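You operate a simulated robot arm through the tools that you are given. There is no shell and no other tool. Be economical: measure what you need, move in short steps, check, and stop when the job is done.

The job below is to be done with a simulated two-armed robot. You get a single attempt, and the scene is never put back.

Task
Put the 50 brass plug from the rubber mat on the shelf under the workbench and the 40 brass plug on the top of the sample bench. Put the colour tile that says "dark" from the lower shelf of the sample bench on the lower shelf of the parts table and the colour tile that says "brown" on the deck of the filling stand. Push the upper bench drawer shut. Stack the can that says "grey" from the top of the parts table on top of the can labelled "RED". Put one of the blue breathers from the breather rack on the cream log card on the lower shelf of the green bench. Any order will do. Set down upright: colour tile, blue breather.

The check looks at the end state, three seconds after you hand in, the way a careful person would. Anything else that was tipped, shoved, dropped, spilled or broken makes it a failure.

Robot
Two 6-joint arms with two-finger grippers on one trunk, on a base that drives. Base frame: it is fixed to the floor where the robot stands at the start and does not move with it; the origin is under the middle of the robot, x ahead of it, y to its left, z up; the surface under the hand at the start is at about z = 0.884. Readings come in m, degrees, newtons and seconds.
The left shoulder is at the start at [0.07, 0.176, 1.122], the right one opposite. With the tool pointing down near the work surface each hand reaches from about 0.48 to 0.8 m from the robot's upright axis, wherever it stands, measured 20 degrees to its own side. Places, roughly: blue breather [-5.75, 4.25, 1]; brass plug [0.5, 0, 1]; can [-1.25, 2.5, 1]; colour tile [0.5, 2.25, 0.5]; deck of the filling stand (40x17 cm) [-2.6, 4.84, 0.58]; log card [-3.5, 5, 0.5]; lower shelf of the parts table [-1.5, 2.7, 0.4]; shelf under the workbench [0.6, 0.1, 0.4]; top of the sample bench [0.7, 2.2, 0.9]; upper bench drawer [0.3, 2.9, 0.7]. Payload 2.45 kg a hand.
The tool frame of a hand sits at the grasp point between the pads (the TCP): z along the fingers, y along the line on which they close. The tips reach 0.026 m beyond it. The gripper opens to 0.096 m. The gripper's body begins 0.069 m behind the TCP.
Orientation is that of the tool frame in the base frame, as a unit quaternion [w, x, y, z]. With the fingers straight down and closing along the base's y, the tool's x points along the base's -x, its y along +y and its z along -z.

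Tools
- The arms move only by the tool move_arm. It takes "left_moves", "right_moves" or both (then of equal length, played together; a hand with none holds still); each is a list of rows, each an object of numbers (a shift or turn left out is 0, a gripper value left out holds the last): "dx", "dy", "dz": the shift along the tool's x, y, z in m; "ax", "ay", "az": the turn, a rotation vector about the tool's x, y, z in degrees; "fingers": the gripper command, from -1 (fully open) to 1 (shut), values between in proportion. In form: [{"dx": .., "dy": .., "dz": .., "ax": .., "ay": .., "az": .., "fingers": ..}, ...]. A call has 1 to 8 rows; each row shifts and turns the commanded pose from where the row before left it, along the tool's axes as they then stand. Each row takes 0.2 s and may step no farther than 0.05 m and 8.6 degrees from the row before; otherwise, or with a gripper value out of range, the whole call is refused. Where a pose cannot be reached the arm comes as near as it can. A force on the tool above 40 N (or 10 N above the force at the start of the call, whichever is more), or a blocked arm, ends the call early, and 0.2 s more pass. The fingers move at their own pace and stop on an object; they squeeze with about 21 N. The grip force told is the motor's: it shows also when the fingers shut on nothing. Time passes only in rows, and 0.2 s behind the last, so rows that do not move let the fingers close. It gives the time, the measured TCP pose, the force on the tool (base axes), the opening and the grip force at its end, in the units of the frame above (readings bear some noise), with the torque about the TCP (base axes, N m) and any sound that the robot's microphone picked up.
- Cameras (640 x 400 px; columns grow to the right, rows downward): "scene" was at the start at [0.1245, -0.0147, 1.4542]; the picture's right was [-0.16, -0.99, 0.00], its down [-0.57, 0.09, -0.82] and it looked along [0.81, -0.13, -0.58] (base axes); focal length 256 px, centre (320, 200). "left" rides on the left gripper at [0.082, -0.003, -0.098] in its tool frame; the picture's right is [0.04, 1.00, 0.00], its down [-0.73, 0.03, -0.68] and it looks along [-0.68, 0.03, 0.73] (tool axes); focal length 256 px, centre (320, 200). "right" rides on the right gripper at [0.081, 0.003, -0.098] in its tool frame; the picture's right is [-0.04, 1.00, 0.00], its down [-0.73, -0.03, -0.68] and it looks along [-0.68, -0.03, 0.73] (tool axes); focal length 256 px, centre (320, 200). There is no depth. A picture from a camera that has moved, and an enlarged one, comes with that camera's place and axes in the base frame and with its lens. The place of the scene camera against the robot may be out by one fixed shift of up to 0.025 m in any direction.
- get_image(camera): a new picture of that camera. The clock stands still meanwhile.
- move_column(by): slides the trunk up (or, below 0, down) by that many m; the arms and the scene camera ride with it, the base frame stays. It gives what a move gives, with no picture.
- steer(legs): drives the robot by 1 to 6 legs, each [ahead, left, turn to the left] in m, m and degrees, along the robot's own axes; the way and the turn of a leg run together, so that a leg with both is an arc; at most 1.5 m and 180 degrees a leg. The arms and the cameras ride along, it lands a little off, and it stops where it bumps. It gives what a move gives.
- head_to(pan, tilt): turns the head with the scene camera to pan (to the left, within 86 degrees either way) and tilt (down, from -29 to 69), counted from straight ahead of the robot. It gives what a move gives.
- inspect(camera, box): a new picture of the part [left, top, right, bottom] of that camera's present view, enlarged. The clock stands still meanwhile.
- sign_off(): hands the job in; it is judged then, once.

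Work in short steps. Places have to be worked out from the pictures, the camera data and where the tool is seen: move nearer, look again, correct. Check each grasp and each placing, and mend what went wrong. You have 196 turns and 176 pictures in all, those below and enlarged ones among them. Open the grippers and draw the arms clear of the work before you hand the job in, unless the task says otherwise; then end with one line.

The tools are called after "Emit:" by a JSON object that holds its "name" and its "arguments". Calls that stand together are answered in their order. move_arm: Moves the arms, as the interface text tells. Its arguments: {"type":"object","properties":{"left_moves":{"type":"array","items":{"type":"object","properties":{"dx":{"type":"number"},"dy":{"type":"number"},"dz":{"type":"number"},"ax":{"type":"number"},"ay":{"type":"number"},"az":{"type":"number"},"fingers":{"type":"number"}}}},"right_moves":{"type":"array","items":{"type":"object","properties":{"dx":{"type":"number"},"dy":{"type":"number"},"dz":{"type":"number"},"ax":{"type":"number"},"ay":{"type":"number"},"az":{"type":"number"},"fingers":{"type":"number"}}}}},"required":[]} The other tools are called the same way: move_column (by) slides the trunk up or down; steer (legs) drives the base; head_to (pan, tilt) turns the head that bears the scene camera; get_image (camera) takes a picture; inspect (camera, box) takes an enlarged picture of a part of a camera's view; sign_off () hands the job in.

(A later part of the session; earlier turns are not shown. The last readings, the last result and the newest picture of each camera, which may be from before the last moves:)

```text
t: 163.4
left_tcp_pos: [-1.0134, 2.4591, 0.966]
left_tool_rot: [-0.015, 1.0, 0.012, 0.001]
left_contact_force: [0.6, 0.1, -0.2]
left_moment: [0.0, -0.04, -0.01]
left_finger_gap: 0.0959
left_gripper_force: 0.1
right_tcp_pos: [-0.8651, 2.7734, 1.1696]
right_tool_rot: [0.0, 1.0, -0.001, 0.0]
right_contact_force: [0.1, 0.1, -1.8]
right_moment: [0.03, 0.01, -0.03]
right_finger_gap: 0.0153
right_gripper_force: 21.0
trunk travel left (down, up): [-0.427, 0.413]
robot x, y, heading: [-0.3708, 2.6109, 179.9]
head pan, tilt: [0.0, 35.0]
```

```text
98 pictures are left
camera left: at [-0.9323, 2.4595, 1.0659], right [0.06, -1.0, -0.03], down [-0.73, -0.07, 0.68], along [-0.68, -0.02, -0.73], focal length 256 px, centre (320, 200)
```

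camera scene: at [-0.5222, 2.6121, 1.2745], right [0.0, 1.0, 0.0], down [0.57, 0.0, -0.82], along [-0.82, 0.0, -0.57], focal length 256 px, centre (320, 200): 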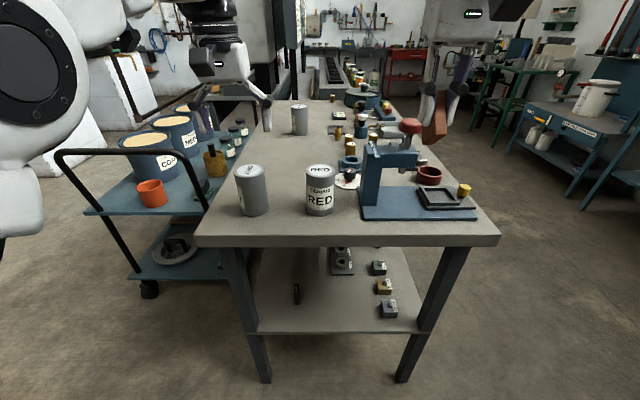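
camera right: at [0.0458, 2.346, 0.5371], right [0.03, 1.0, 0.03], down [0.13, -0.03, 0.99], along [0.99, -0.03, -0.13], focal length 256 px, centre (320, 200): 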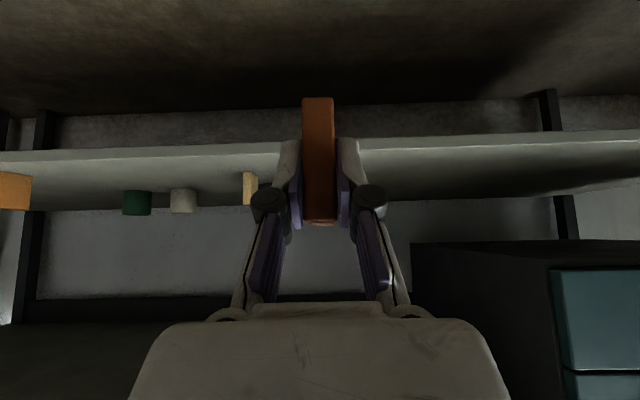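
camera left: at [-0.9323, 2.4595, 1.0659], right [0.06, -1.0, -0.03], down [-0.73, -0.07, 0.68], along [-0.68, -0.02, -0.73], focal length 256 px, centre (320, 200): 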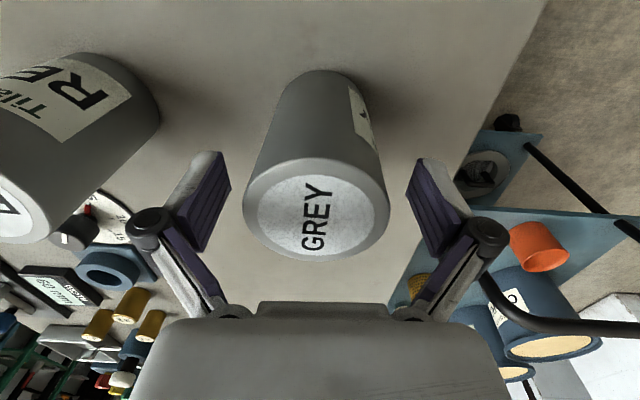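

Centred now. Close and lift.

Emit:
{"name": "move_arm", "arguments": {"left_moves": [{"fingers": 1}, {}, {}]}}

Emit:
{"name": "move_arm", "arguments": {"left_moves": [{"dz": -0.03}, {"dz": -0.04}, {}]}}

Emit:
{"name": "move_column", "arguments": {"by": 0.1}}

Emit:
{"name": "get_image", "arguments": {"camera": "scene"}}

```text
t: 164.2
left_tcp_pos: [-1.0127, 2.4591, 0.9681]
left_tool_rot: [-0.014, 1.0, 0.012, 0.0]
left_contact_force: [-3.1, 0.3, 7.1]
left_moment: [-0.39, 0.25, -0.06]
left_finger_gap: 0.0657
left_gripper_force: 20.9
right_tcp_pos: [-0.8642, 2.7738, 1.1694]
right_tool_rot: [0.001, 1.0, -0.002, -0.001]
right_contact_force: [0.6, 0.2, -1.1]
right_moment: [-0.01, 0.0, 0.02]
right_finger_gap: 0.0152
right_gripper_force: 21.0
trunk travel left (down, up): [-0.427, 0.413]
robot x, y, heading: [-0.3685, 2.612, 179.8]
head pan, tilt: [0.0, 35.0]
```

```text
t: 165.0
left_tcp_pos: [-1.013, 2.4579, 1.0351]
left_tool_rot: [-0.014, 1.0, 0.012, 0.0]
left_contact_force: [0.5, -0.1, -3.4]
left_moment: [0.0, -0.02, -0.03]
left_finger_gap: 0.0656
left_gripper_force: 21.1
right_tcp_pos: [-0.865, 2.7725, 1.1693]
right_tool_rot: [0.0, 1.0, -0.002, -0.001]
right_contact_force: [-0.5, 0.3, -0.8]
right_moment: [-0.01, 0.02, -0.04]
right_finger_gap: 0.0151
right_gripper_force: 20.9
trunk travel left (down, up): [-0.427, 0.413]
robot x, y, heading: [-0.3722, 2.6077, 179.8]
head pan, tilt: [0.0, 35.0]
```

```text
t: 166.3
left_tcp_pos: [-1.0138, 2.4571, 1.1351]
left_tool_rot: [-0.015, 1.0, 0.012, 0.0]
left_contact_force: [0.2, -0.8, -2.8]
left_moment: [0.01, 0.0, 0.04]
left_finger_gap: 0.0655
left_gripper_force: 20.9
right_tcp_pos: [-0.8652, 2.7727, 1.2687]
right_tool_rot: [-0.001, 1.0, -0.002, -0.001]
right_contact_force: [-0.7, 0.2, -1.0]
right_moment: [-0.02, -0.03, -0.03]
right_finger_gap: 0.0152
right_gripper_force: 21.0
trunk travel left (down, up): [-0.527, 0.313]
robot x, y, heading: [-0.3705, 2.609, 179.8]
head pan, tilt: [0.0, 35.0]
```

```text
97 pictures are left
camera scene: at [-0.5225, 2.6121, 1.3744], right [0.0, 1.0, 0.0], down [0.57, 0.0, -0.82], along [-0.82, 0.0, -0.57], focal length 256 px, centre (320, 200)
```

scene: 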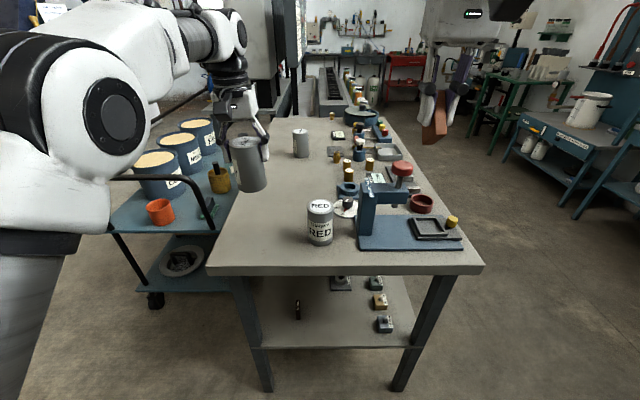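

GREY is held. RED is at about (-1.017,2.613), so I strafe right 0.155.

Emit:
{"name": "steer", "arguments": {"legs": [[0, -0.156, 0]]}}

Emit:
{"name": "get_image", "arguments": {"camera": "scene"}}

Emit:
{"name": "get_image", "arguments": {"camera": "left"}}

```text
t: 167.7
left_tcp_pos: [-1.0147, 2.6141, 1.1365]
left_tool_rot: [-0.016, 1.0, 0.011, 0.0]
left_contact_force: [0.6, -1.0, -2.7]
left_moment: [0.03, -0.04, -0.02]
left_finger_gap: 0.0656
left_gripper_force: 20.8
right_tcp_pos: [-0.8642, 2.9306, 1.2687]
right_tool_rot: [0.0, 1.0, -0.003, -0.001]
right_contact_force: [-0.2, 0.6, -0.2]
right_moment: [0.03, 0.0, 0.01]
right_finger_gap: 0.0154
right_gripper_force: 21.0
trunk travel left (down, up): [-0.527, 0.313]
robot x, y, heading: [-0.3685, 2.7672, 179.8]
head pan, tilt: [0.0, 35.0]
```

```text
96 pictures are left
camera scene: at [-0.5213, 2.7681, 1.3745], right [0.01, 1.0, 0.0], down [0.57, 0.0, -0.82], along [-0.82, 0.01, -0.57], focal length 256 px, centre (320, 200)
```

scene: 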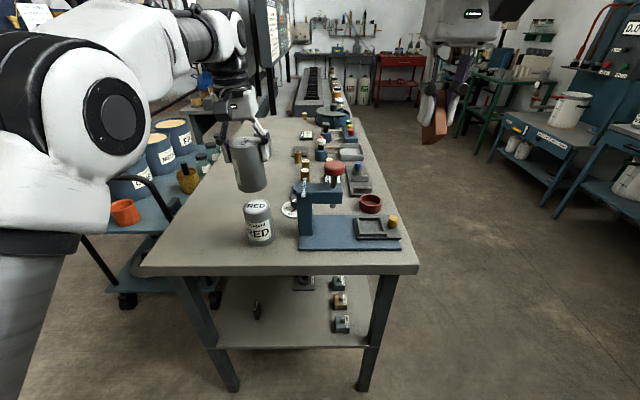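

```text
95 pictures are left
camera left: at [-0.9318, 2.6153, 1.2343], right [0.06, -1.0, -0.03], down [-0.73, -0.06, 0.68], along [-0.68, -0.02, -0.73], focal length 256 px, centre (320, 200)
```

left: 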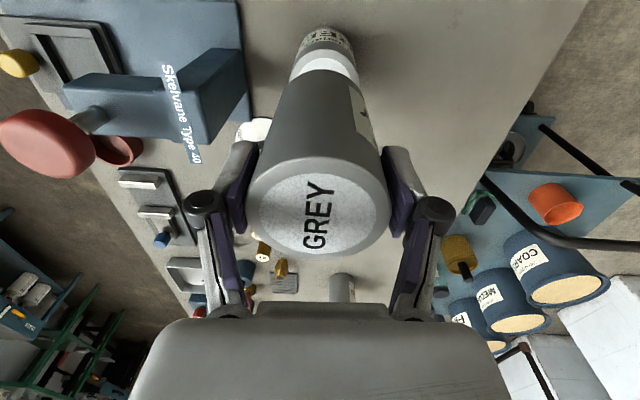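

GREY and RED line up in both views. Lower 0.055 then small steps.

Emit:
{"name": "move_arm", "arguments": {"left_moves": [{"dz": 0.03}, {"dz": 0.025}, {}]}}

Emit:
{"name": "inspect", "arguments": {"camera": "scene", "box": [200, 130, 320, 250]}}

```text
t: 168.5
left_tcp_pos: [-1.0133, 2.6159, 1.083]
left_tool_rot: [-0.015, 1.0, 0.011, 0.0]
left_contact_force: [0.9, -0.5, -2.6]
left_moment: [0.02, 0.01, 0.0]
left_finger_gap: 0.0655
left_gripper_force: 21.1
right_tcp_pos: [-0.8641, 2.931, 1.2698]
right_tool_rot: [0.0, 1.0, -0.004, 0.0]
right_contact_force: [0.9, 0.0, -0.7]
right_moment: [0.02, 0.02, 0.02]
right_finger_gap: 0.0153
right_gripper_force: 21.5
trunk travel left (down, up): [-0.527, 0.313]
robot x, y, heading: [-0.3723, 2.7665, 179.6]
head pan, tilt: [0.0, 35.0]
```

```text
3.33 times, centred on (260, 190) of scene
camera zoom: at [-0.521, 2.7685, 1.3746], right [0.01, 1.0, 0.0], down [0.57, 0.0, -0.82], along [-0.82, 0.01, -0.57], focal length 853 px, centre (520, 233)
```

zoom: 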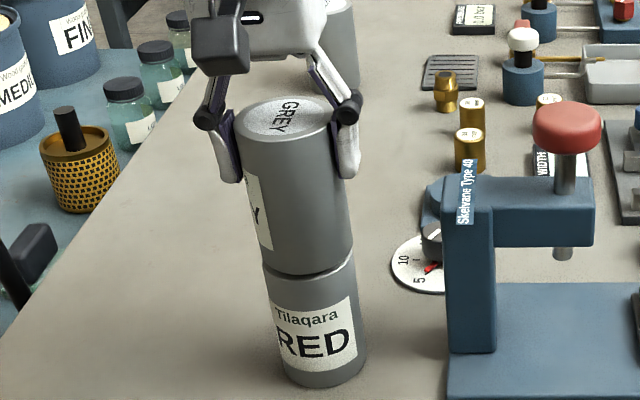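

Well aligned. Lower in 4 mm steps to contact.

Emit:
{"name": "move_arm", "arguments": {"left_moves": [{"dz": 0.004}, {"dz": 0.004}, {"dz": 0.003}, {}]}}

```text
t: 169.5
left_tcp_pos: [-1.0115, 2.6168, 1.0722]
left_tool_rot: [-0.015, 1.0, 0.01, -0.002]
left_contact_force: [-1.9, -2.9, 15.8]
left_moment: [-0.51, 0.12, 0.02]
left_finger_gap: 0.0658
left_gripper_force: 20.8
right_tcp_pos: [-0.8626, 2.9306, 1.2696]
right_tool_rot: [0.001, 1.0, -0.003, -0.002]
right_contact_force: [0.5, 0.0, -0.1]
right_moment: [-0.02, 0.0, 0.0]
right_finger_gap: 0.0151
right_gripper_force: 20.7
trunk travel left (down, up): [-0.527, 0.313]
robot x, y, heading: [-0.3722, 2.7687, 179.6]
head pan, tilt: [0.0, 35.0]
```

Contact. Release gently and rise.

Emit:
{"name": "move_arm", "arguments": {"left_moves": [{"dz": -0.001}, {"fingers": -0.5}, {"fingers": -0.75}, {"fingers": -1}, {}, {"dz": -0.04}, {"dz": -0.04}, {}]}}

Emit:
{"name": "inspect", "arguments": {"camera": "scene", "box": [200, 130, 320, 250]}}

```text
t: 171.3
left_tcp_pos: [-1.0123, 2.6136, 1.1493]
left_tool_rot: [-0.014, 1.0, 0.01, 0.0]
left_contact_force: [-0.5, 0.1, 0.1]
left_moment: [0.02, 0.01, -0.02]
left_finger_gap: 0.0959
left_gripper_force: 0.0
right_tcp_pos: [-0.8631, 2.9306, 1.2689]
right_tool_rot: [0.0, 1.0, -0.004, -0.001]
right_contact_force: [0.0, -0.3, -0.3]
right_moment: [-0.02, -0.02, 0.02]
right_finger_gap: 0.0154
right_gripper_force: 21.0
trunk travel left (down, up): [-0.527, 0.313]
robot x, y, heading: [-0.3715, 2.7685, 180.0]
head pan, tilt: [0.0, 35.0]
```

```text
3.33 times, centred on (260, 190) of scene
camera zoom: at [-0.521, 2.7686, 1.3745], right [0.01, 1.0, 0.0], down [0.57, 0.0, -0.82], along [-0.82, 0.01, -0.57], focal length 853 px, centre (520, 233)
```

zoom: 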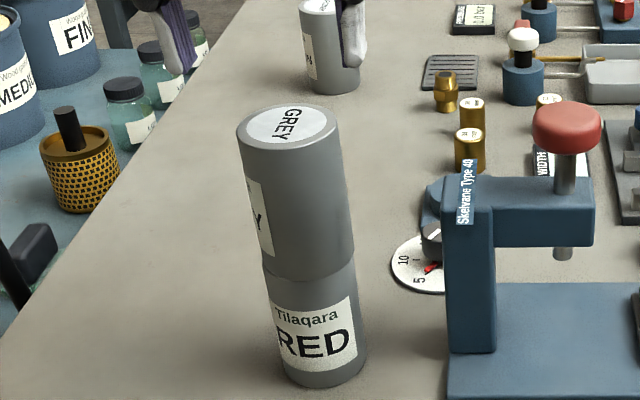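

Stack is good. Back off, turn to face +y, and look toward the filling stand.

Emit:
{"name": "steer", "arguments": {"legs": [[-0.22, 0, 0], [0, 0, -80]]}}

Emit:
{"name": "head_to", "arguments": {"pan": 30, "tilt": 20}}

Emit:
{"name": "get_image", "arguments": {"camera": "scene"}}

```text
t: 176.3
left_tcp_pos: [-0.4325, 3.3646, 1.1502]
left_tool_rot: [-0.012, 0.782, -0.623, 0.009]
left_contact_force: [-1.1, 0.0, 0.1]
left_moment: [-0.02, 0.04, 0.0]
left_finger_gap: 0.0962
left_gripper_force: 0.2
right_tcp_pos: [-0.0902, 3.2815, 1.2695]
right_tool_rot: [-0.001, 0.773, -0.634, 0.0]
right_contact_force: [-0.9, -0.4, -0.8]
right_moment: [0.01, 0.0, -0.03]
right_finger_gap: 0.015
right_gripper_force: 21.0
trunk travel left (down, up): [-0.527, 0.313]
robot x, y, heading: [-0.1496, 2.7651, 101.3]
head pan, tilt: [0.0, 35.0]
```

```text
t: 177.3
left_tcp_pos: [-0.4309, 3.3648, 1.1508]
left_tool_rot: [-0.012, 0.782, -0.623, 0.009]
left_contact_force: [-0.9, -0.2, 1.1]
left_moment: [0.0, 0.01, -0.01]
left_finger_gap: 0.0959
left_gripper_force: 0.0
right_tcp_pos: [-0.0915, 3.2824, 1.2687]
right_tool_rot: [0.0, 0.773, -0.634, 0.0]
right_contact_force: [-0.5, 0.1, 0.5]
right_moment: [0.0, -0.01, 0.03]
right_finger_gap: 0.0149
right_gripper_force: 21.7
trunk travel left (down, up): [-0.527, 0.313]
robot x, y, heading: [-0.1498, 2.7663, 101.4]
head pan, tilt: [30.0, 20.0]
```

```text
92 pictures are left
camera scene: at [-0.2341, 2.8854, 1.3984], right [0.75, 0.66, 0.0], down [0.23, -0.26, -0.94], along [-0.62, 0.71, -0.34], focal length 256 px, centre (320, 200)
```

scene: 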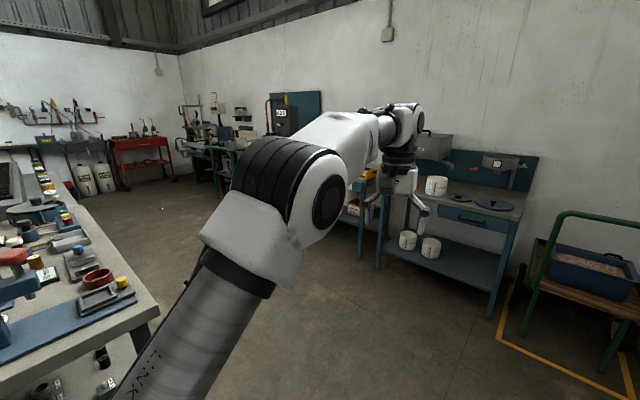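

Drive north into the aisle and look along it.

Emit:
{"name": "steer", "arguments": {"legs": [[0.85, 0, 0], [0, 0, 70]]}}

Emit:
{"name": "head_to", "arguments": {"pan": -40, "tilt": 20}}

Emit:
{"name": "get_image", "arguments": {"camera": "scene"}}

Emit:
{"name": "head_to", "arguments": {"pan": 10, "tilt": 20}}

Emit:
{"name": "get_image", "arguments": {"camera": "scene"}}

```text
t: 184.9
left_tcp_pos: [-0.9872, 3.5428, 1.1502]
left_tool_rot: [-0.015, 0.998, -0.058, 0.001]
left_contact_force: [0.1, -0.6, 0.8]
left_moment: [-0.01, 0.03, 0.01]
left_finger_gap: 0.0959
left_gripper_force: 0.1
right_tcp_pos: [-0.7949, 3.8361, 1.2692]
right_tool_rot: [0.001, 0.997, -0.072, -0.001]
right_contact_force: [0.1, -0.3, -0.7]
right_moment: [0.03, 0.0, -0.02]
right_finger_gap: 0.0151
right_gripper_force: 21.1
trunk travel left (down, up): [-0.527, 0.313]
robot x, y, heading: [-0.3252, 3.6072, 171.7]
head pan, tilt: [30.0, 20.0]
```

```text
t: 186.3
left_tcp_pos: [-0.9848, 3.5419, 1.1516]
left_tool_rot: [-0.015, 0.998, -0.058, 0.0]
left_contact_force: [-0.6, -0.6, -0.2]
left_moment: [-0.02, -0.02, 0.02]
left_finger_gap: 0.096
left_gripper_force: 0.1
right_tcp_pos: [-0.7953, 3.8354, 1.2697]
right_tool_rot: [0.0, 0.997, -0.072, -0.001]
right_contact_force: [0.6, -1.1, -0.9]
right_moment: [0.0, 0.0, 0.02]
right_finger_gap: 0.0155
right_gripper_force: 21.2
trunk travel left (down, up): [-0.527, 0.313]
robot x, y, heading: [-0.3266, 3.603, 171.7]
head pan, tilt: [-40.0, 20.0]
```

```text
91 pictures are left
camera scene: at [-0.4525, 3.6841, 1.3984], right [0.74, 0.67, 0.0], down [0.23, -0.25, -0.94], along [-0.63, 0.7, -0.34], focal length 256 px, centre (320, 200)
```

scene: 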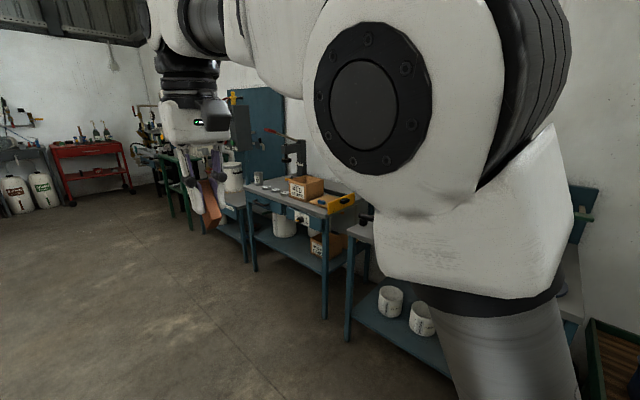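

```text
t: 187.5
left_tcp_pos: [-0.9851, 3.5426, 1.1505]
left_tool_rot: [-0.014, 0.998, -0.058, 0.001]
left_contact_force: [1.0, 0.4, 0.4]
left_moment: [-0.02, 0.0, -0.01]
left_finger_gap: 0.0961
left_gripper_force: 0.0
right_tcp_pos: [-0.7933, 3.8367, 1.2689]
right_tool_rot: [0.0, 0.997, -0.071, -0.001]
right_contact_force: [-0.3, -0.9, -0.7]
right_moment: [-0.03, -0.01, -0.01]
right_finger_gap: 0.0152
right_gripper_force: 20.4
trunk travel left (down, up): [-0.527, 0.313]
robot x, y, heading: [-0.3267, 3.6087, 171.8]
head pan, tilt: [10.0, 20.0]
```

```text
90 pictures are left
camera scene: at [-0.4834, 3.6119, 1.3984], right [-0.03, 1.0, 0.0], down [0.34, 0.01, -0.94], along [-0.94, -0.03, -0.34], focal length 256 px, centre (320, 200)
```

scene: 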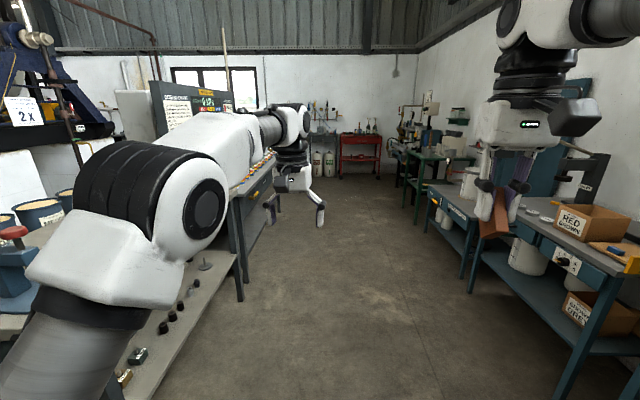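

Drive west along the aisle to x≈-2.2 and view the stand.

Emit:
{"name": "steer", "arguments": {"legs": [[0, 0, 8], [1.3, 0, 0], [0.5, 0, 0]]}}

Emit:
{"name": "head_to", "arguments": {"pan": -65, "tilt": 25}}

Emit:
{"name": "get_image", "arguments": {"camera": "scene"}}

```text
t: 197.1
left_tcp_pos: [-2.746, 3.3999, 1.15]
left_tool_rot: [-0.015, 0.999, 0.028, -0.001]
left_contact_force: [-0.6, -0.2, -0.1]
left_moment: [0.01, -0.02, 0.0]
left_finger_gap: 0.096
left_gripper_force: 0.1
right_tcp_pos: [-2.6093, 3.7218, 1.2696]
right_tool_rot: [-0.001, 1.0, 0.015, -0.001]
right_contact_force: [0.5, 0.0, -0.1]
right_moment: [0.0, -0.06, 0.06]
right_finger_gap: 0.0154
right_gripper_force: 20.8
trunk travel left (down, up): [-0.527, 0.313]
robot x, y, heading: [-2.1087, 3.5751, -178.2]
head pan, tilt: [10.0, 20.0]
```

```text
t: 198.5
left_tcp_pos: [-2.7466, 3.4005, 1.1496]
left_tool_rot: [-0.014, 1.0, 0.028, 0.0]
left_contact_force: [-0.6, -0.5, -0.1]
left_moment: [-0.01, 0.01, 0.0]
left_finger_gap: 0.0958
left_gripper_force: 0.0
right_tcp_pos: [-2.6088, 3.7221, 1.2704]
right_tool_rot: [0.0, 1.0, 0.014, 0.0]
right_contact_force: [-0.3, 0.0, -0.5]
right_moment: [0.02, -0.01, -0.01]
right_finger_gap: 0.0154
right_gripper_force: 21.5
trunk travel left (down, up): [-0.527, 0.313]
robot x, y, heading: [-2.1124, 3.5758, -178.3]
head pan, tilt: [-65.0, 25.0]
```

```text
89 pictures are left
camera scene: at [-2.214, 3.657, 1.3904], right [0.89, 0.45, 0.0], down [0.19, -0.38, -0.91], along [-0.41, 0.81, -0.42], focal length 256 px, centre (320, 200)
```

scene: 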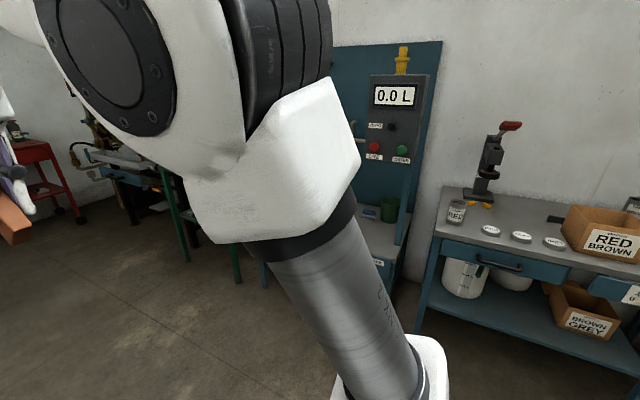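

Turn to face north at the filling stand.

Emit:
{"name": "steer", "arguments": {"legs": [[0.3, 0, -91.7]]}}

Emit:
{"name": "head_to", "arguments": {"pan": 0, "tilt": 30}}

Emit:
{"name": "get_image", "arguments": {"camera": "scene"}}

```text
t: 202.9
left_tcp_pos: [-2.4495, 4.4114, 1.1516]
left_tool_rot: [-0.01, 0.71, -0.704, 0.01]
left_contact_force: [-0.7, 0.6, -0.5]
left_moment: [-0.02, 0.0, 0.0]
left_finger_gap: 0.096
left_gripper_force: 0.1
right_tcp_pos: [-2.1343, 4.2591, 1.268]
right_tool_rot: [0.0, -0.7, 0.714, 0.001]
right_contact_force: [-0.3, -0.3, -1.1]
right_moment: [0.03, 0.0, -0.02]
right_finger_gap: 0.0149
right_gripper_force: 20.7
trunk travel left (down, up): [-0.527, 0.313]
robot x, y, heading: [-2.3031, 3.7682, 88.9]
head pan, tilt: [-65.0, 25.0]
cut short: leg 1
```

```text
t: 204.2
left_tcp_pos: [-2.4482, 4.4117, 1.1513]
left_tool_rot: [-0.01, 0.71, -0.704, 0.01]
left_contact_force: [0.3, 0.1, 0.1]
left_moment: [-0.01, -0.02, -0.02]
left_finger_gap: 0.0962
left_gripper_force: 0.1
right_tcp_pos: [-2.133, 4.2581, 1.269]
right_tool_rot: [0.0, -0.7, 0.714, 0.0]
right_contact_force: [-0.7, -0.2, 0.1]
right_moment: [-0.01, 0.04, -0.02]
right_finger_gap: 0.0155
right_gripper_force: 20.9
trunk travel left (down, up): [-0.527, 0.313]
robot x, y, heading: [-2.3017, 3.7653, 88.9]
head pan, tilt: [0.0, 30.0]
```

```text
88 pictures are left
camera scene: at [-2.3117, 3.907, 1.3824], right [1.0, -0.02, 0.0], down [-0.01, -0.5, -0.87], along [0.02, 0.87, -0.5], focal length 256 px, centre (320, 200)
```

scene: 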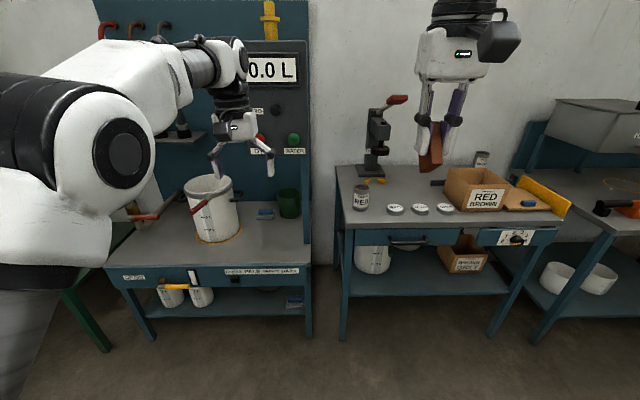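

The stand's free deck front is near (-2.53,4.83). Tuck the left hand up and back, lower the right one in front.

Emit:
{"name": "move_arm", "arguments": {"left_moves": [{"dx": 0.03, "dz": -0.02}, {"dx": 0.03, "dz": -0.02}, {"dx": 0.03, "dz": -0.02}, {"dx": 0.03, "dz": -0.01}, {"dx": 0.02}, {}, {}, {}], "right_moves": [{"dx": -0.015, "dz": 0.042}, {"dx": -0.015, "dz": 0.042}, {"dx": -0.015, "dz": 0.042}, {"dx": -0.015, "dz": 0.042}, {"dx": -0.015, "dz": 0.042}, {"dx": -0.015, "dz": 0.042}, {"dx": -0.015, "dz": 0.042}, {"dx": -0.015, "dz": 0.036}]}}

Emit:
{"name": "move_arm", "arguments": {"right_moves": [{"ay": -7.94}, {"ay": -7.94}, {"ay": -7.94}, {"ay": -7.94}, {"ay": -7.94}, {}]}}

Emit:
{"name": "steer", "arguments": {"legs": [[0, 0.36, 1.1]]}}

Emit:
{"name": "get_image", "arguments": {"camera": "scene"}}

Emit:
{"name": "get_image", "arguments": {"camera": "right"}}

```text
t: 206.0
left_tcp_pos: [-2.4495, 4.2715, 1.2208]
left_tool_rot: [-0.009, 0.71, -0.704, 0.01]
left_contact_force: [-0.5, 0.2, 0.9]
left_moment: [-0.02, -0.01, 0.04]
left_finger_gap: 0.0963
left_gripper_force: 0.1
right_tcp_pos: [-2.1334, 4.3813, 0.9381]
right_tool_rot: [0.0, -0.7, 0.714, 0.002]
right_contact_force: [-0.2, -0.5, -1.2]
right_moment: [-0.04, 0.01, 0.0]
right_finger_gap: 0.0152
right_gripper_force: 21.2
trunk travel left (down, up): [-0.527, 0.313]
robot x, y, heading: [-2.3018, 3.7667, 89.0]
head pan, tilt: [0.0, 30.0]
```

```text
t: 207.4
left_tcp_pos: [-2.4499, 4.2712, 1.2214]
left_tool_rot: [-0.01, 0.711, -0.703, 0.011]
left_contact_force: [0.6, 0.0, 0.0]
left_moment: [0.0, 0.03, -0.02]
left_finger_gap: 0.0961
left_gripper_force: 0.1
right_tcp_pos: [-2.1361, 4.3788, 0.9384]
right_tool_rot: [0.203, -0.672, 0.679, 0.218]
right_contact_force: [-0.4, 0.6, -1.8]
right_moment: [0.0, -0.06, 0.0]
right_finger_gap: 0.0154
right_gripper_force: 20.9
right hand out of reach, approached as far as the arm can: row 5
trunk travel left (down, up): [-0.527, 0.313]
robot x, y, heading: [-2.3069, 3.7666, 88.7]
head pan, tilt: [0.0, 30.0]
```

```text
t: 209.7
left_tcp_pos: [-2.8132, 4.2747, 1.2204]
left_tool_rot: [-0.01, 0.714, -0.7, 0.01]
left_contact_force: [0.2, -0.1, 0.0]
left_moment: [0.01, -0.03, 0.01]
left_finger_gap: 0.0962
left_gripper_force: 0.1
right_tcp_pos: [-2.5023, 4.3849, 0.9391]
right_tool_rot: [-0.202, 0.675, -0.675, -0.218]
right_contact_force: [-0.4, -0.4, -0.6]
right_moment: [0.0, -0.04, -0.02]
right_finger_gap: 0.0154
right_gripper_force: 21.0
trunk travel left (down, up): [-0.527, 0.313]
robot x, y, heading: [-2.6615, 3.7707, 89.7]
head pan, tilt: [0.0, 30.0]
```

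```text
87 pictures are left
camera scene: at [-2.6717, 3.9116, 1.3824], right [1.0, -0.01, 0.0], down [0.0, -0.5, -0.87], along [0.01, 0.87, -0.5], focal length 256 px, centre (320, 200)
```

scene: 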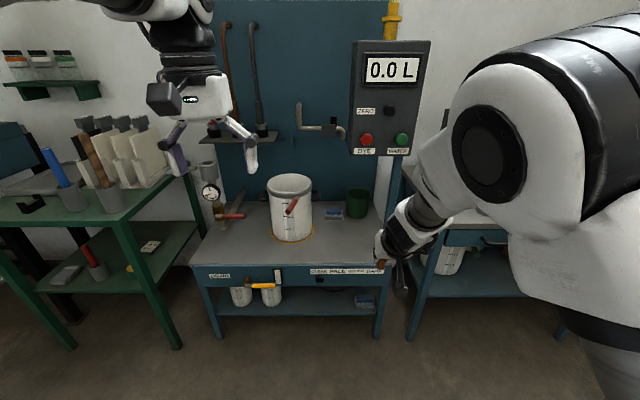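

```text
86 pictures are left
camera right: at [-2.5042, 4.2624, 0.9727], right [-1.0, 0.02, 0.04], down [0.05, 0.22, 0.97], along [0.01, 0.98, -0.22], focal length 256 px, centre (320, 200)
```

right: 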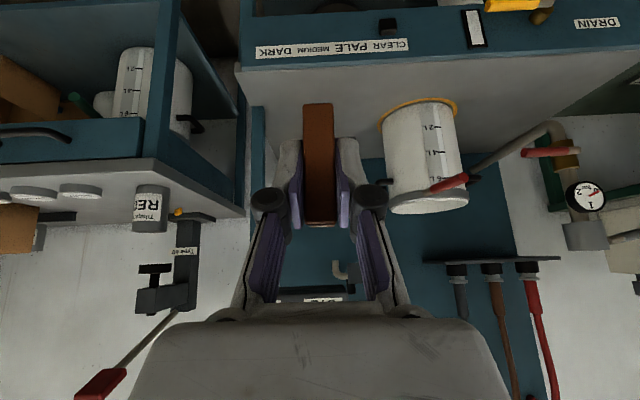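

Deck height 0.58 confirmed (front edge y≈4.735). Lower the trunk, complete the tilt (5° more), and advance.

Emit:
{"name": "move_column", "arguments": {"by": -0.25}}

Emit:
{"name": "move_arm", "arguments": {"right_moves": [{"dx": -0.035, "dz": 0.026, "dy": 0.014}, {"dx": -0.035, "dz": 0.026, "dy": 0.014}, {"ay": -5.1}, {}]}}

Emit:
{"name": "steer", "arguments": {"legs": [[0.2, 0, 0]]}}

Emit:
{"name": "get_image", "arguments": {"camera": "right"}}

Emit:
{"name": "get_image", "arguments": {"camera": "scene"}}

```text
t: 212.3
left_tcp_pos: [-2.8134, 4.2734, 0.9708]
left_tool_rot: [-0.01, 0.715, -0.699, 0.01]
left_contact_force: [-0.2, 0.6, -0.4]
left_moment: [-0.01, -0.01, 0.03]
left_finger_gap: 0.0961
left_gripper_force: 0.0
right_tcp_pos: [-2.5028, 4.3838, 0.689]
right_tool_rot: [0.201, -0.675, 0.676, 0.217]
right_contact_force: [0.1, -0.2, -1.3]
right_moment: [-0.01, 0.02, -0.01]
right_finger_gap: 0.0154
right_gripper_force: 21.3
trunk travel left (down, up): [-0.277, 0.563]
robot x, y, heading: [-2.6587, 3.7699, 89.6]
head pan, tilt: [0.0, 30.0]
```

```text
t: 213.3
left_tcp_pos: [-2.8139, 4.2736, 0.9724]
left_tool_rot: [-0.01, 0.714, -0.7, 0.01]
left_contact_force: [-0.4, -0.9, 0.2]
left_moment: [-0.02, 0.03, 0.0]
left_finger_gap: 0.0959
left_gripper_force: 0.0
right_tcp_pos: [-2.5314, 4.4734, 0.6856]
right_tool_rot: [-0.232, 0.665, -0.665, -0.248]
right_contact_force: [-0.9, 0.5, -0.5]
right_moment: [-0.04, -0.02, 0.02]
right_finger_gap: 0.0151
right_gripper_force: 20.6
trunk travel left (down, up): [-0.277, 0.563]
robot x, y, heading: [-2.6547, 3.7696, 89.7]
head pan, tilt: [0.0, 30.0]
```

```text
t: 214.9
left_tcp_pos: [-2.8131, 4.4747, 0.97]
left_tool_rot: [-0.009, 0.715, -0.699, 0.011]
left_contact_force: [1.0, 0.6, -0.1]
left_moment: [-0.05, -0.03, 0.01]
left_finger_gap: 0.0962
left_gripper_force: 0.1
right_tcp_pos: [-2.531, 4.6716, 0.6852]
right_tool_rot: [-0.231, 0.666, -0.665, -0.248]
right_contact_force: [-0.8, -0.8, -0.7]
right_moment: [-0.04, 0.0, 0.03]
right_finger_gap: 0.0153
right_gripper_force: 21.0
trunk travel left (down, up): [-0.277, 0.563]
robot x, y, heading: [-2.6569, 3.9705, 89.8]
head pan, tilt: [0.0, 30.0]
```

```text
85 pictures are left
camera right: at [-2.5336, 4.5469, 0.7079], right [-1.0, 0.02, 0.05], down [0.05, 0.13, 0.99], along [0.01, 0.99, -0.13], focal length 256 px, centre (320, 200)
```

right: 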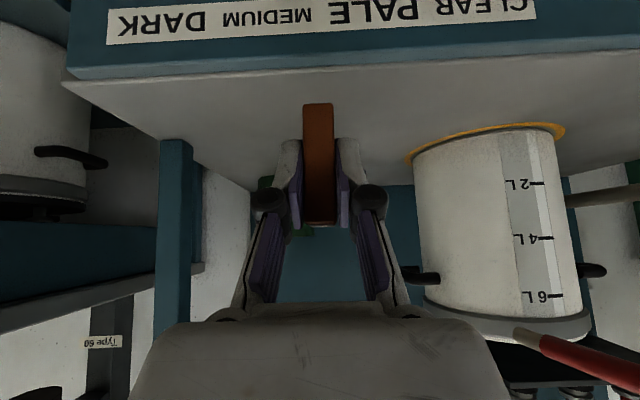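

```text
84 pictures are left
camera scene: at [-2.6705, 4.1122, 1.1322], right [1.0, -0.01, 0.0], down [0.0, -0.5, -0.87], along [0.0, 0.87, -0.5], focal length 256 px, centre (320, 200)
```

scene: 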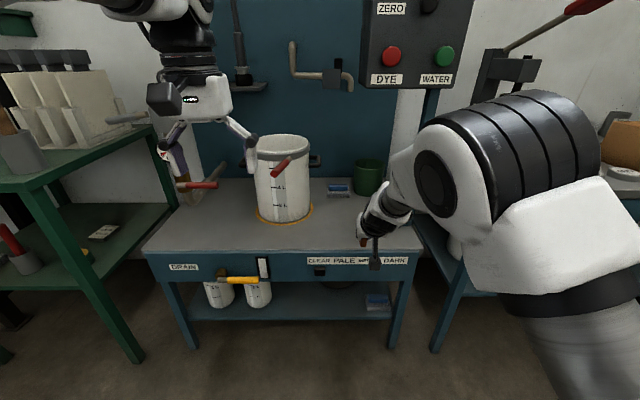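

Need 0.16 more; I shift base 0.08 forward and 0.05 left (keeping the elbow off the next bench) and use the arm for the rest.

Emit:
{"name": "steer", "arguments": {"legs": [[0.09, 0.05, 0]]}}

Emit:
{"name": "move_arm", "arguments": {"right_moves": [{"dx": -0.027, "dz": 0.0223, "dy": -0.025}, {"dx": -0.027, "dz": 0.0223, "dy": -0.02}, {}]}}

Emit:
{"name": "get_image", "arguments": {"camera": "right"}}

```text
t: 216.1
left_tcp_pos: [-2.8629, 4.5657, 0.9697]
left_tool_rot: [-0.01, 0.716, -0.698, 0.012]
left_contact_force: [-0.2, 1.1, 0.2]
left_moment: [-0.02, -0.01, 0.0]
left_finger_gap: 0.0959
left_gripper_force: 0.0
right_tcp_pos: [-2.5817, 4.7641, 0.6849]
right_tool_rot: [-0.231, 0.666, -0.665, -0.248]
right_contact_force: [0.5, 0.3, -1.3]
right_moment: [-0.04, -0.01, -0.02]
right_finger_gap: 0.0153
right_gripper_force: 21.0
trunk travel left (down, up): [-0.277, 0.563]
robot x, y, heading: [-2.7104, 4.0644, 89.6]
head pan, tilt: [0.0, 30.0]
```

```text
t: 216.9
left_tcp_pos: [-2.8626, 4.5631, 0.97]
left_tool_rot: [-0.01, 0.715, -0.698, 0.01]
left_contact_force: [0.6, -0.6, 0.1]
left_moment: [-0.01, 0.0, -0.01]
left_finger_gap: 0.0959
left_gripper_force: 0.0
right_tcp_pos: [-2.5347, 4.8339, 0.6864]
right_tool_rot: [-0.231, 0.666, -0.664, -0.248]
right_contact_force: [-0.1, 0.1, -0.3]
right_moment: [-0.02, 0.0, 0.0]
right_finger_gap: 0.0152
right_gripper_force: 21.5
trunk travel left (down, up): [-0.277, 0.563]
robot x, y, heading: [-2.7095, 4.0641, 89.9]
head pan, tilt: [0.0, 30.0]
```

```text
83 pictures are left
camera right: at [-2.5376, 4.708, 0.7083], right [-1.0, 0.02, 0.05], down [0.05, 0.13, 0.99], along [0.01, 0.99, -0.13], focal length 256 px, centre (320, 200)
```

right: 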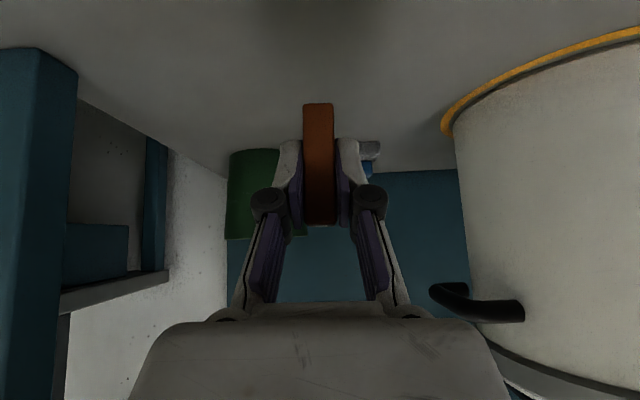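

Clear. Lower 0.055 and then to contact.

Emit:
{"name": "move_arm", "arguments": {"right_moves": [{"dx": 0.0175, "dz": 0.0212}, {"dx": 0.0175, "dz": 0.0212}, {"dx": 0.0025, "dz": 0.0031}, {"dx": 0.0025, "dz": 0.0031}, {}]}}

```text
t: 218.1
left_tcp_pos: [-2.8637, 4.5645, 0.9715]
left_tool_rot: [-0.01, 0.716, -0.698, 0.009]
left_contact_force: [0.3, -0.1, -0.1]
left_moment: [0.02, -0.01, 0.0]
left_finger_gap: 0.096
left_gripper_force: 0.1
right_tcp_pos: [-2.5387, 4.8336, 0.6231]
right_tool_rot: [-0.232, 0.666, -0.664, -0.249]
right_contact_force: [0.9, 2.3, 5.3]
right_moment: [0.27, -0.06, 0.0]
right_finger_gap: 0.0152
right_gripper_force: 21.1
trunk travel left (down, up): [-0.277, 0.563]
robot x, y, heading: [-2.7059, 4.0656, 89.9]
head pan, tilt: [0.0, 30.0]
```

Touching; press 2 mm more, then release and withdraw along the tool axis.

Emit:
{"name": "move_arm", "arguments": {"right_moves": [{"dx": 0.0015, "dz": 0.0018}, {}, {"fingers": 0.3}, {"fingers": -0.3}, {}, {"dz": -0.04}, {"dz": -0.04}, {}]}}

Emit:
{"name": "get_image", "arguments": {"camera": "right"}}

```text
t: 219.9
left_tcp_pos: [-2.8627, 4.5647, 0.9704]
left_tool_rot: [-0.011, 0.715, -0.699, 0.01]
left_contact_force: [0.7, 0.4, 1.0]
left_moment: [-0.05, -0.04, 0.02]
left_finger_gap: 0.096
left_gripper_force: 0.1
right_tcp_pos: [-2.5368, 4.7823, 0.6817]
right_tool_rot: [-0.231, 0.667, -0.664, -0.247]
right_contact_force: [0.3, -0.4, -0.5]
right_moment: [-0.02, -0.01, -0.03]
right_finger_gap: 0.0624
right_gripper_force: 0.0
trunk travel left (down, up): [-0.277, 0.563]
robot x, y, heading: [-2.7085, 4.0642, 89.7]
head pan, tilt: [0.0, 30.0]
```

```text
82 pictures are left
camera right: at [-2.538, 4.6571, 0.7052], right [-1.0, 0.02, 0.05], down [0.05, 0.13, 0.99], along [0.01, 0.99, -0.13], focal length 256 px, centre (320, 200)
```

right: 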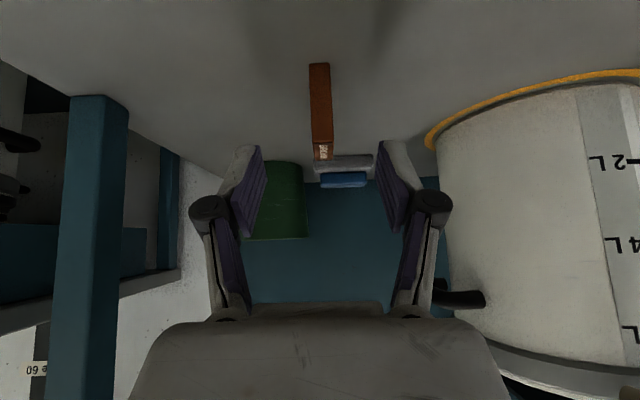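

Tile stands. Check its label.

Emit:
{"name": "inspect", "arguments": {"camera": "right", "box": [290, 50, 360, 200]}}

Emit:
{"name": "steer", "arguments": {"legs": [[-0.4, 0, 0]]}}

Emit:
{"name": "get_image", "arguments": {"camera": "scene"}}

```text
2.67 times, centred on (325, 125) of right
camera zoom: at [-2.538, 4.6571, 0.7052], right [-1.0, 0.02, 0.05], down [0.05, 0.13, 0.99], along [0.01, 0.99, -0.13], focal length 683 px, centre (307, 400)
```

zoom: 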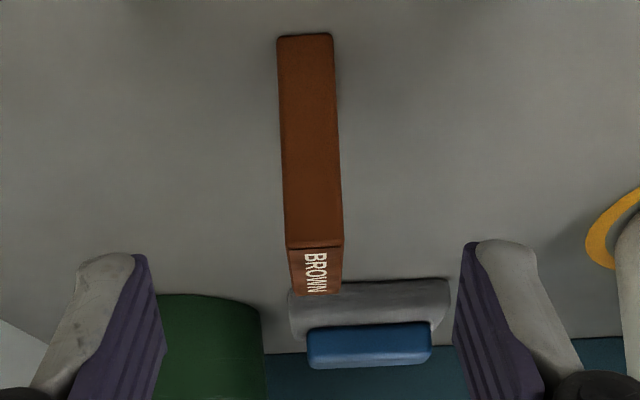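

```text
t: 222.4
left_tcp_pos: [-2.8675, 4.1547, 0.9717]
left_tool_rot: [-0.01, 0.719, -0.695, 0.011]
left_contact_force: [0.3, -0.2, -0.4]
left_moment: [0.0, -0.01, -0.04]
left_finger_gap: 0.0961
left_gripper_force: 0.0
right_tcp_pos: [-2.5424, 4.3773, 0.6836]
right_tool_rot: [-0.23, 0.669, -0.661, -0.25]
right_contact_force: [0.3, -0.3, 0.7]
right_moment: [0.02, 0.03, 0.0]
right_finger_gap: 0.0621
right_gripper_force: 0.0
trunk travel left (down, up): [-0.277, 0.563]
robot x, y, heading: [-2.7055, 3.6534, 90.1]
head pan, tilt: [0.0, 30.0]
```

```text
80 pictures are left
camera scene: at [-2.7207, 3.7948, 1.1325], right [1.0, 0.0, 0.0], down [0.0, -0.5, -0.87], along [0.0, 0.87, -0.5], focal length 256 px, centre (320, 200)
```

scene: 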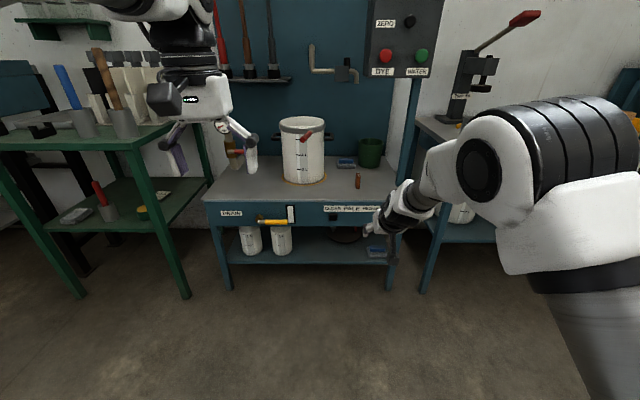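

BROWN done. Zoom at the green bench's lower shelf for the log card, and restore the right hand to vertical.

Emit:
{"name": "inspect", "arguments": {"camera": "scene", "box": [0, 130, 240, 280]}}

Emit:
{"name": "move_arm", "arguments": {"right_moves": [{"dx": 0.02, "dz": -0.02, "ay": 8}, {"dx": 0.02, "dz": -0.02, "ay": 8}, {"dx": 0.02, "dz": -0.02, "ay": 8}, {"dx": 0.02, "dz": -0.02, "ay": 8}, {"dx": 0.02, "dz": -0.02, "ay": 7.7}, {"dz": -0.04}, {"dz": -0.04}, {"dz": -0.04}]}}

Emit:
{"name": "move_column", "arguments": {"by": 0.3}}

Emit:
{"name": "steer", "arguments": {"legs": [[-0.05, 0, 90], [1.2, 0, 0]]}}

Emit:
{"name": "head_to", "arguments": {"pan": -20, "tilt": 22}}

Emit:
{"name": "get_image", "arguments": {"camera": "scene"}}

```text
2.67 times, centred on (120, 205) of scene
camera zoom: at [-2.7207, 3.7948, 1.1325], right [1.0, 0.0, 0.0], down [0.0, -0.5, -0.87], along [0.0, 0.87, -0.5], focal length 682 px, centre (853, 187)
```

zoom: 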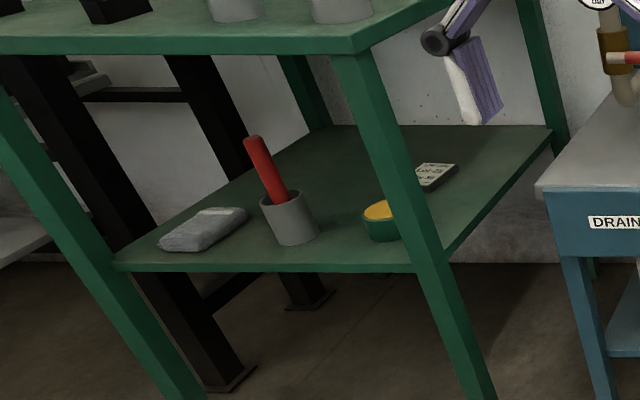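

```text
t: 224.2
left_tcp_pos: [-2.8671, 4.1555, 0.9708]
left_tool_rot: [-0.011, 0.719, -0.695, 0.01]
left_contact_force: [0.3, 0.1, 0.0]
left_moment: [0.01, 0.01, 0.01]
left_finger_gap: 0.096
left_gripper_force: 0.0
right_tcp_pos: [-2.5361, 4.2447, 0.8542]
right_tool_rot: [0.008, 0.714, -0.7, -0.007]
right_contact_force: [0.3, -0.4, 0.7]
right_moment: [0.01, -0.01, -0.03]
right_finger_gap: 0.0624
right_gripper_force: 0.1
trunk travel left (down, up): [-0.277, 0.563]
robot x, y, heading: [-2.7111, 3.6542, 90.3]
head pan, tilt: [0.0, 30.0]
```

```text
t: 227.2
left_tcp_pos: [-2.8657, 4.1561, 1.2708]
left_tool_rot: [-0.01, 0.718, -0.696, 0.01]
left_contact_force: [0.2, -0.3, -0.8]
left_moment: [-0.01, 0.0, 0.01]
left_finger_gap: 0.0958
left_gripper_force: 0.1
right_tcp_pos: [-2.5366, 4.2467, 1.1517]
right_tool_rot: [0.008, 0.714, -0.7, -0.007]
right_contact_force: [-0.2, 0.3, -0.8]
right_moment: [0.04, 0.0, 0.04]
right_finger_gap: 0.0623
right_gripper_force: 0.1
trunk travel left (down, up): [-0.577, 0.263]
robot x, y, heading: [-2.7052, 3.6546, 90.3]
head pan, tilt: [0.0, 30.0]
```

```text
t: 237.1
left_tcp_pos: [-4.3778, 3.4672, 1.2719]
left_tool_rot: [-0.014, 1.0, 0.018, 0.0]
left_contact_force: [-0.4, -0.6, 0.1]
left_moment: [-0.03, 0.0, -0.01]
left_finger_gap: 0.0959
left_gripper_force: 0.0
right_tcp_pos: [-4.4691, 3.7986, 1.1528]
right_tool_rot: [0.011, 1.0, 0.01, 0.0]
right_contact_force: [-0.4, 0.0, -0.6]
right_moment: [0.0, 0.0, 0.01]
right_finger_gap: 0.0624
right_gripper_force: 0.0
trunk travel left (down, up): [-0.577, 0.263]
robot x, y, heading: [-3.8756, 3.6269, -179.6]
head pan, tilt: [0.0, 30.0]
```

```text
t: 237.9
left_tcp_pos: [-4.3793, 3.4675, 1.2702]
left_tool_rot: [-0.014, 1.0, 0.018, 0.0]
left_contact_force: [0.2, -0.9, 0.0]
left_moment: [0.01, -0.01, 0.01]
left_finger_gap: 0.0958
left_gripper_force: 0.0
right_tcp_pos: [-4.4701, 3.7984, 1.1527]
right_tool_rot: [0.01, 1.0, 0.01, 0.0]
right_contact_force: [-0.3, 0.1, -0.3]
right_moment: [-0.01, 0.01, 0.01]
right_finger_gap: 0.0622
right_gripper_force: 0.0
trunk travel left (down, up): [-0.577, 0.263]
robot x, y, heading: [-3.88, 3.6297, -179.6]
head pan, tilt: [-20.0, 22.0]
```

```text
78 pictures are left
camera scene: at [-4.0284, 3.6584, 1.4452], right [0.34, 0.94, 0.0], down [0.35, -0.13, -0.93], along [-0.87, 0.31, -0.38], focal length 256 px, centre (320, 200)
```

scene: 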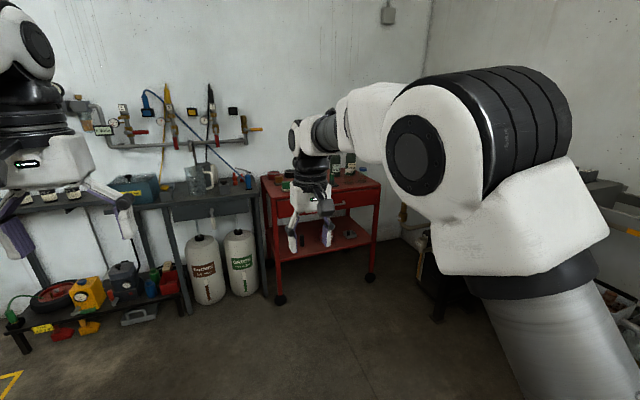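

The red trolley holds the breather rack. Drive nearer.

Emit:
{"name": "steer", "arguments": {"legs": [[0.5, -0.3, 0]]}}

Emit:
{"name": "head_to", "arguments": {"pan": -10, "tilt": 28}}

Emit:
{"name": "get_image", "arguments": {"camera": "scene"}}

```text
t: 241.2
left_tcp_pos: [-4.8792, 3.7658, 1.2708]
left_tool_rot: [-0.015, 1.0, 0.014, 0.0]
left_contact_force: [1.0, 0.0, 0.5]
left_moment: [0.01, -0.01, 0.01]
left_finger_gap: 0.096
left_gripper_force: 0.1
right_tcp_pos: [-4.967, 4.0961, 1.1533]
right_tool_rot: [0.011, 1.0, 0.007, 0.001]
right_contact_force: [0.1, -0.6, 0.0]
right_moment: [-0.04, -0.01, 0.01]
right_finger_gap: 0.0624
right_gripper_force: 0.0
trunk travel left (down, up): [-0.577, 0.263]
robot x, y, heading: [-4.3791, 3.921, 179.8]
head pan, tilt: [-20.0, 22.0]
```

```text
t: 241.9
left_tcp_pos: [-4.8802, 3.7665, 1.2698]
left_tool_rot: [-0.014, 1.0, 0.014, 0.0]
left_contact_force: [0.6, 0.2, 0.1]
left_moment: [0.03, -0.04, 0.01]
left_finger_gap: 0.0961
left_gripper_force: 0.0
right_tcp_pos: [-4.9688, 4.0968, 1.1531]
right_tool_rot: [0.01, 1.0, 0.007, 0.0]
right_contact_force: [-0.4, -0.3, 0.4]
right_moment: [0.0, 0.04, -0.01]
right_finger_gap: 0.0623
right_gripper_force: 0.1
trunk travel left (down, up): [-0.577, 0.263]
robot x, y, heading: [-4.3784, 3.9229, 179.7]
head pan, tilt: [-10.0, 28.0]
```

```text
77 pictures are left
camera scene: at [-4.5311, 3.9386, 1.4355], right [0.17, 0.98, 0.0], down [0.46, -0.08, -0.88], along [-0.87, 0.15, -0.47], focal length 256 px, centre (320, 200)
```

scene: 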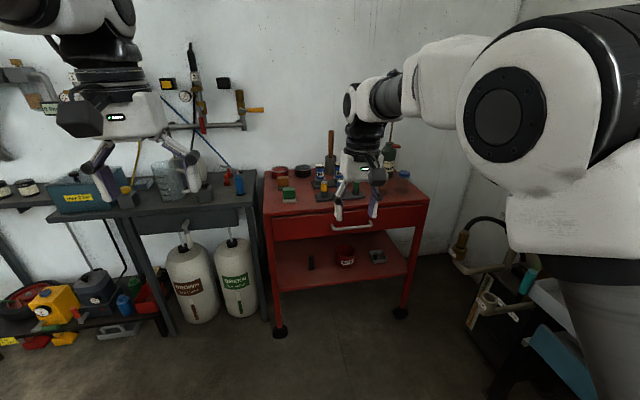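

Emit:
{"name": "inspect", "arguments": {"camera": "scene", "box": [250, 130, 450, 255]}}

Emit:
{"name": "get_image", "arguments": {"camera": "right"}}

```text
3.20 times, centred on (350, 192) of scene
camera zoom: at [-4.5311, 3.9386, 1.4355], right [0.17, 0.98, 0.0], down [0.46, -0.08, -0.88], along [-0.87, 0.15, -0.47], focal length 818 px, centre (224, 224)
```

zoom: 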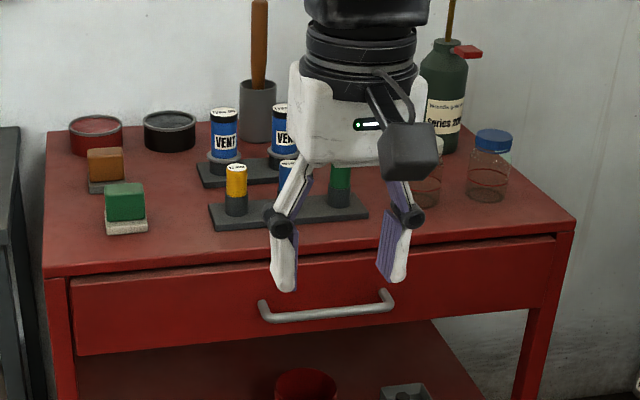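

```text
75 pictures are left
camera right: at [-4.8876, 4.0967, 1.2503], right [-0.03, -1.0, 0.02], down [-0.73, 0.03, 0.68], along [-0.68, 0.0, -0.74], focal length 256 px, centre (320, 200)
```

right: 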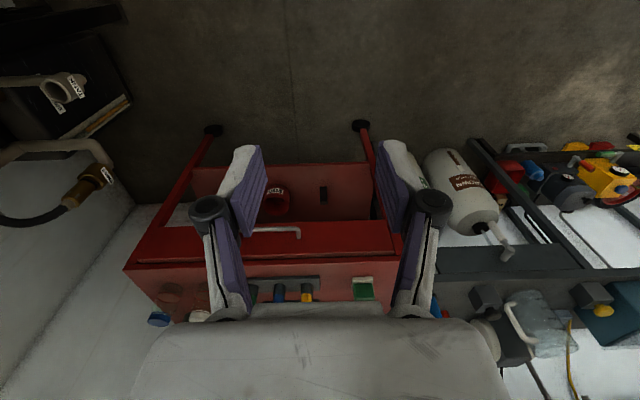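

Two racks: the back one with blue VENT items, the front one with yellow/blue/green. Move the right hand aside to see.

Emit:
{"name": "move_arm", "arguments": {"right_moves": [{"dy": -0.045, "dz": -0.02}, {"dy": -0.045, "dz": -0.02}, {"dy": -0.045, "dz": -0.02}, {"dy": -0.045}, {"dy": -0.03}]}}

Emit:
{"name": "steer", "arguments": {"legs": [[0.3, 0, 0]]}}

Emit:
{"name": "head_to", "arguments": {"pan": -15, "tilt": 33}}

Emit:
{"name": "get_image", "arguments": {"camera": "scene"}}

```text
t: 243.1
left_tcp_pos: [-4.8797, 3.7663, 1.2712]
left_tool_rot: [-0.013, 1.0, 0.014, -0.001]
left_contact_force: [0.5, 0.1, 0.0]
left_moment: [0.01, 0.02, -0.02]
left_finger_gap: 0.0956
left_gripper_force: 0.1
right_tcp_pos: [-4.9713, 4.3092, 1.2086]
right_tool_rot: [0.011, 1.0, 0.007, 0.001]
right_contact_force: [0.4, -0.1, -0.7]
right_moment: [-0.03, -0.02, 0.01]
right_finger_gap: 0.0625
right_gripper_force: 0.0
trunk travel left (down, up): [-0.577, 0.263]
robot x, y, heading: [-4.3769, 3.926, 180.0]
head pan, tilt: [-10.0, 28.0]
```

```text
t: 245.2
left_tcp_pos: [-5.1787, 3.7651, 1.2715]
left_tool_rot: [-0.014, 1.0, 0.014, 0.0]
left_contact_force: [0.2, 0.2, 0.0]
left_moment: [-0.01, 0.0, 0.05]
left_finger_gap: 0.0961
left_gripper_force: 0.0
right_tcp_pos: [-5.2694, 4.3085, 1.2103]
right_tool_rot: [0.01, 1.0, 0.006, 0.001]
right_contact_force: [-0.1, 0.5, 0.2]
right_moment: [0.0, 0.0, 0.0]
right_finger_gap: 0.0624
right_gripper_force: 0.1
trunk travel left (down, up): [-0.577, 0.263]
robot x, y, heading: [-4.678, 3.9194, 180.2]
head pan, tilt: [-10.0, 28.0]
```

```text
t: 245.8
left_tcp_pos: [-5.1798, 3.766, 1.2715]
left_tool_rot: [-0.014, 1.0, 0.014, 0.0]
left_contact_force: [-0.2, 0.2, 0.4]
left_moment: [-0.02, 0.04, -0.05]
left_finger_gap: 0.0957
left_gripper_force: 0.0
right_tcp_pos: [-5.2714, 4.3083, 1.2082]
right_tool_rot: [0.011, 1.0, 0.008, 0.001]
right_contact_force: [-0.4, 0.3, -0.8]
right_moment: [0.01, 0.01, -0.01]
right_finger_gap: 0.0622
right_gripper_force: 0.0
trunk travel left (down, up): [-0.577, 0.263]
robot x, y, heading: [-4.675, 3.9234, 180.2]
head pan, tilt: [-15.0, 33.0]
```

```text
74 pictures are left
camera scene: at [-4.8268, 3.9457, 1.4276], right [0.26, 0.97, 0.0], down [0.53, -0.14, -0.84], along [-0.81, 0.22, -0.55], focal length 256 px, centre (320, 200)
```

scene: 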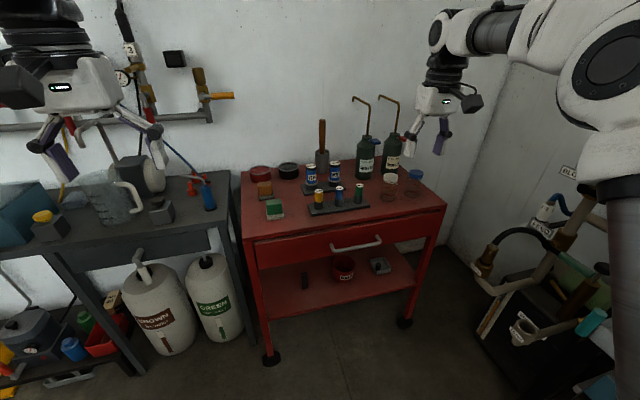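

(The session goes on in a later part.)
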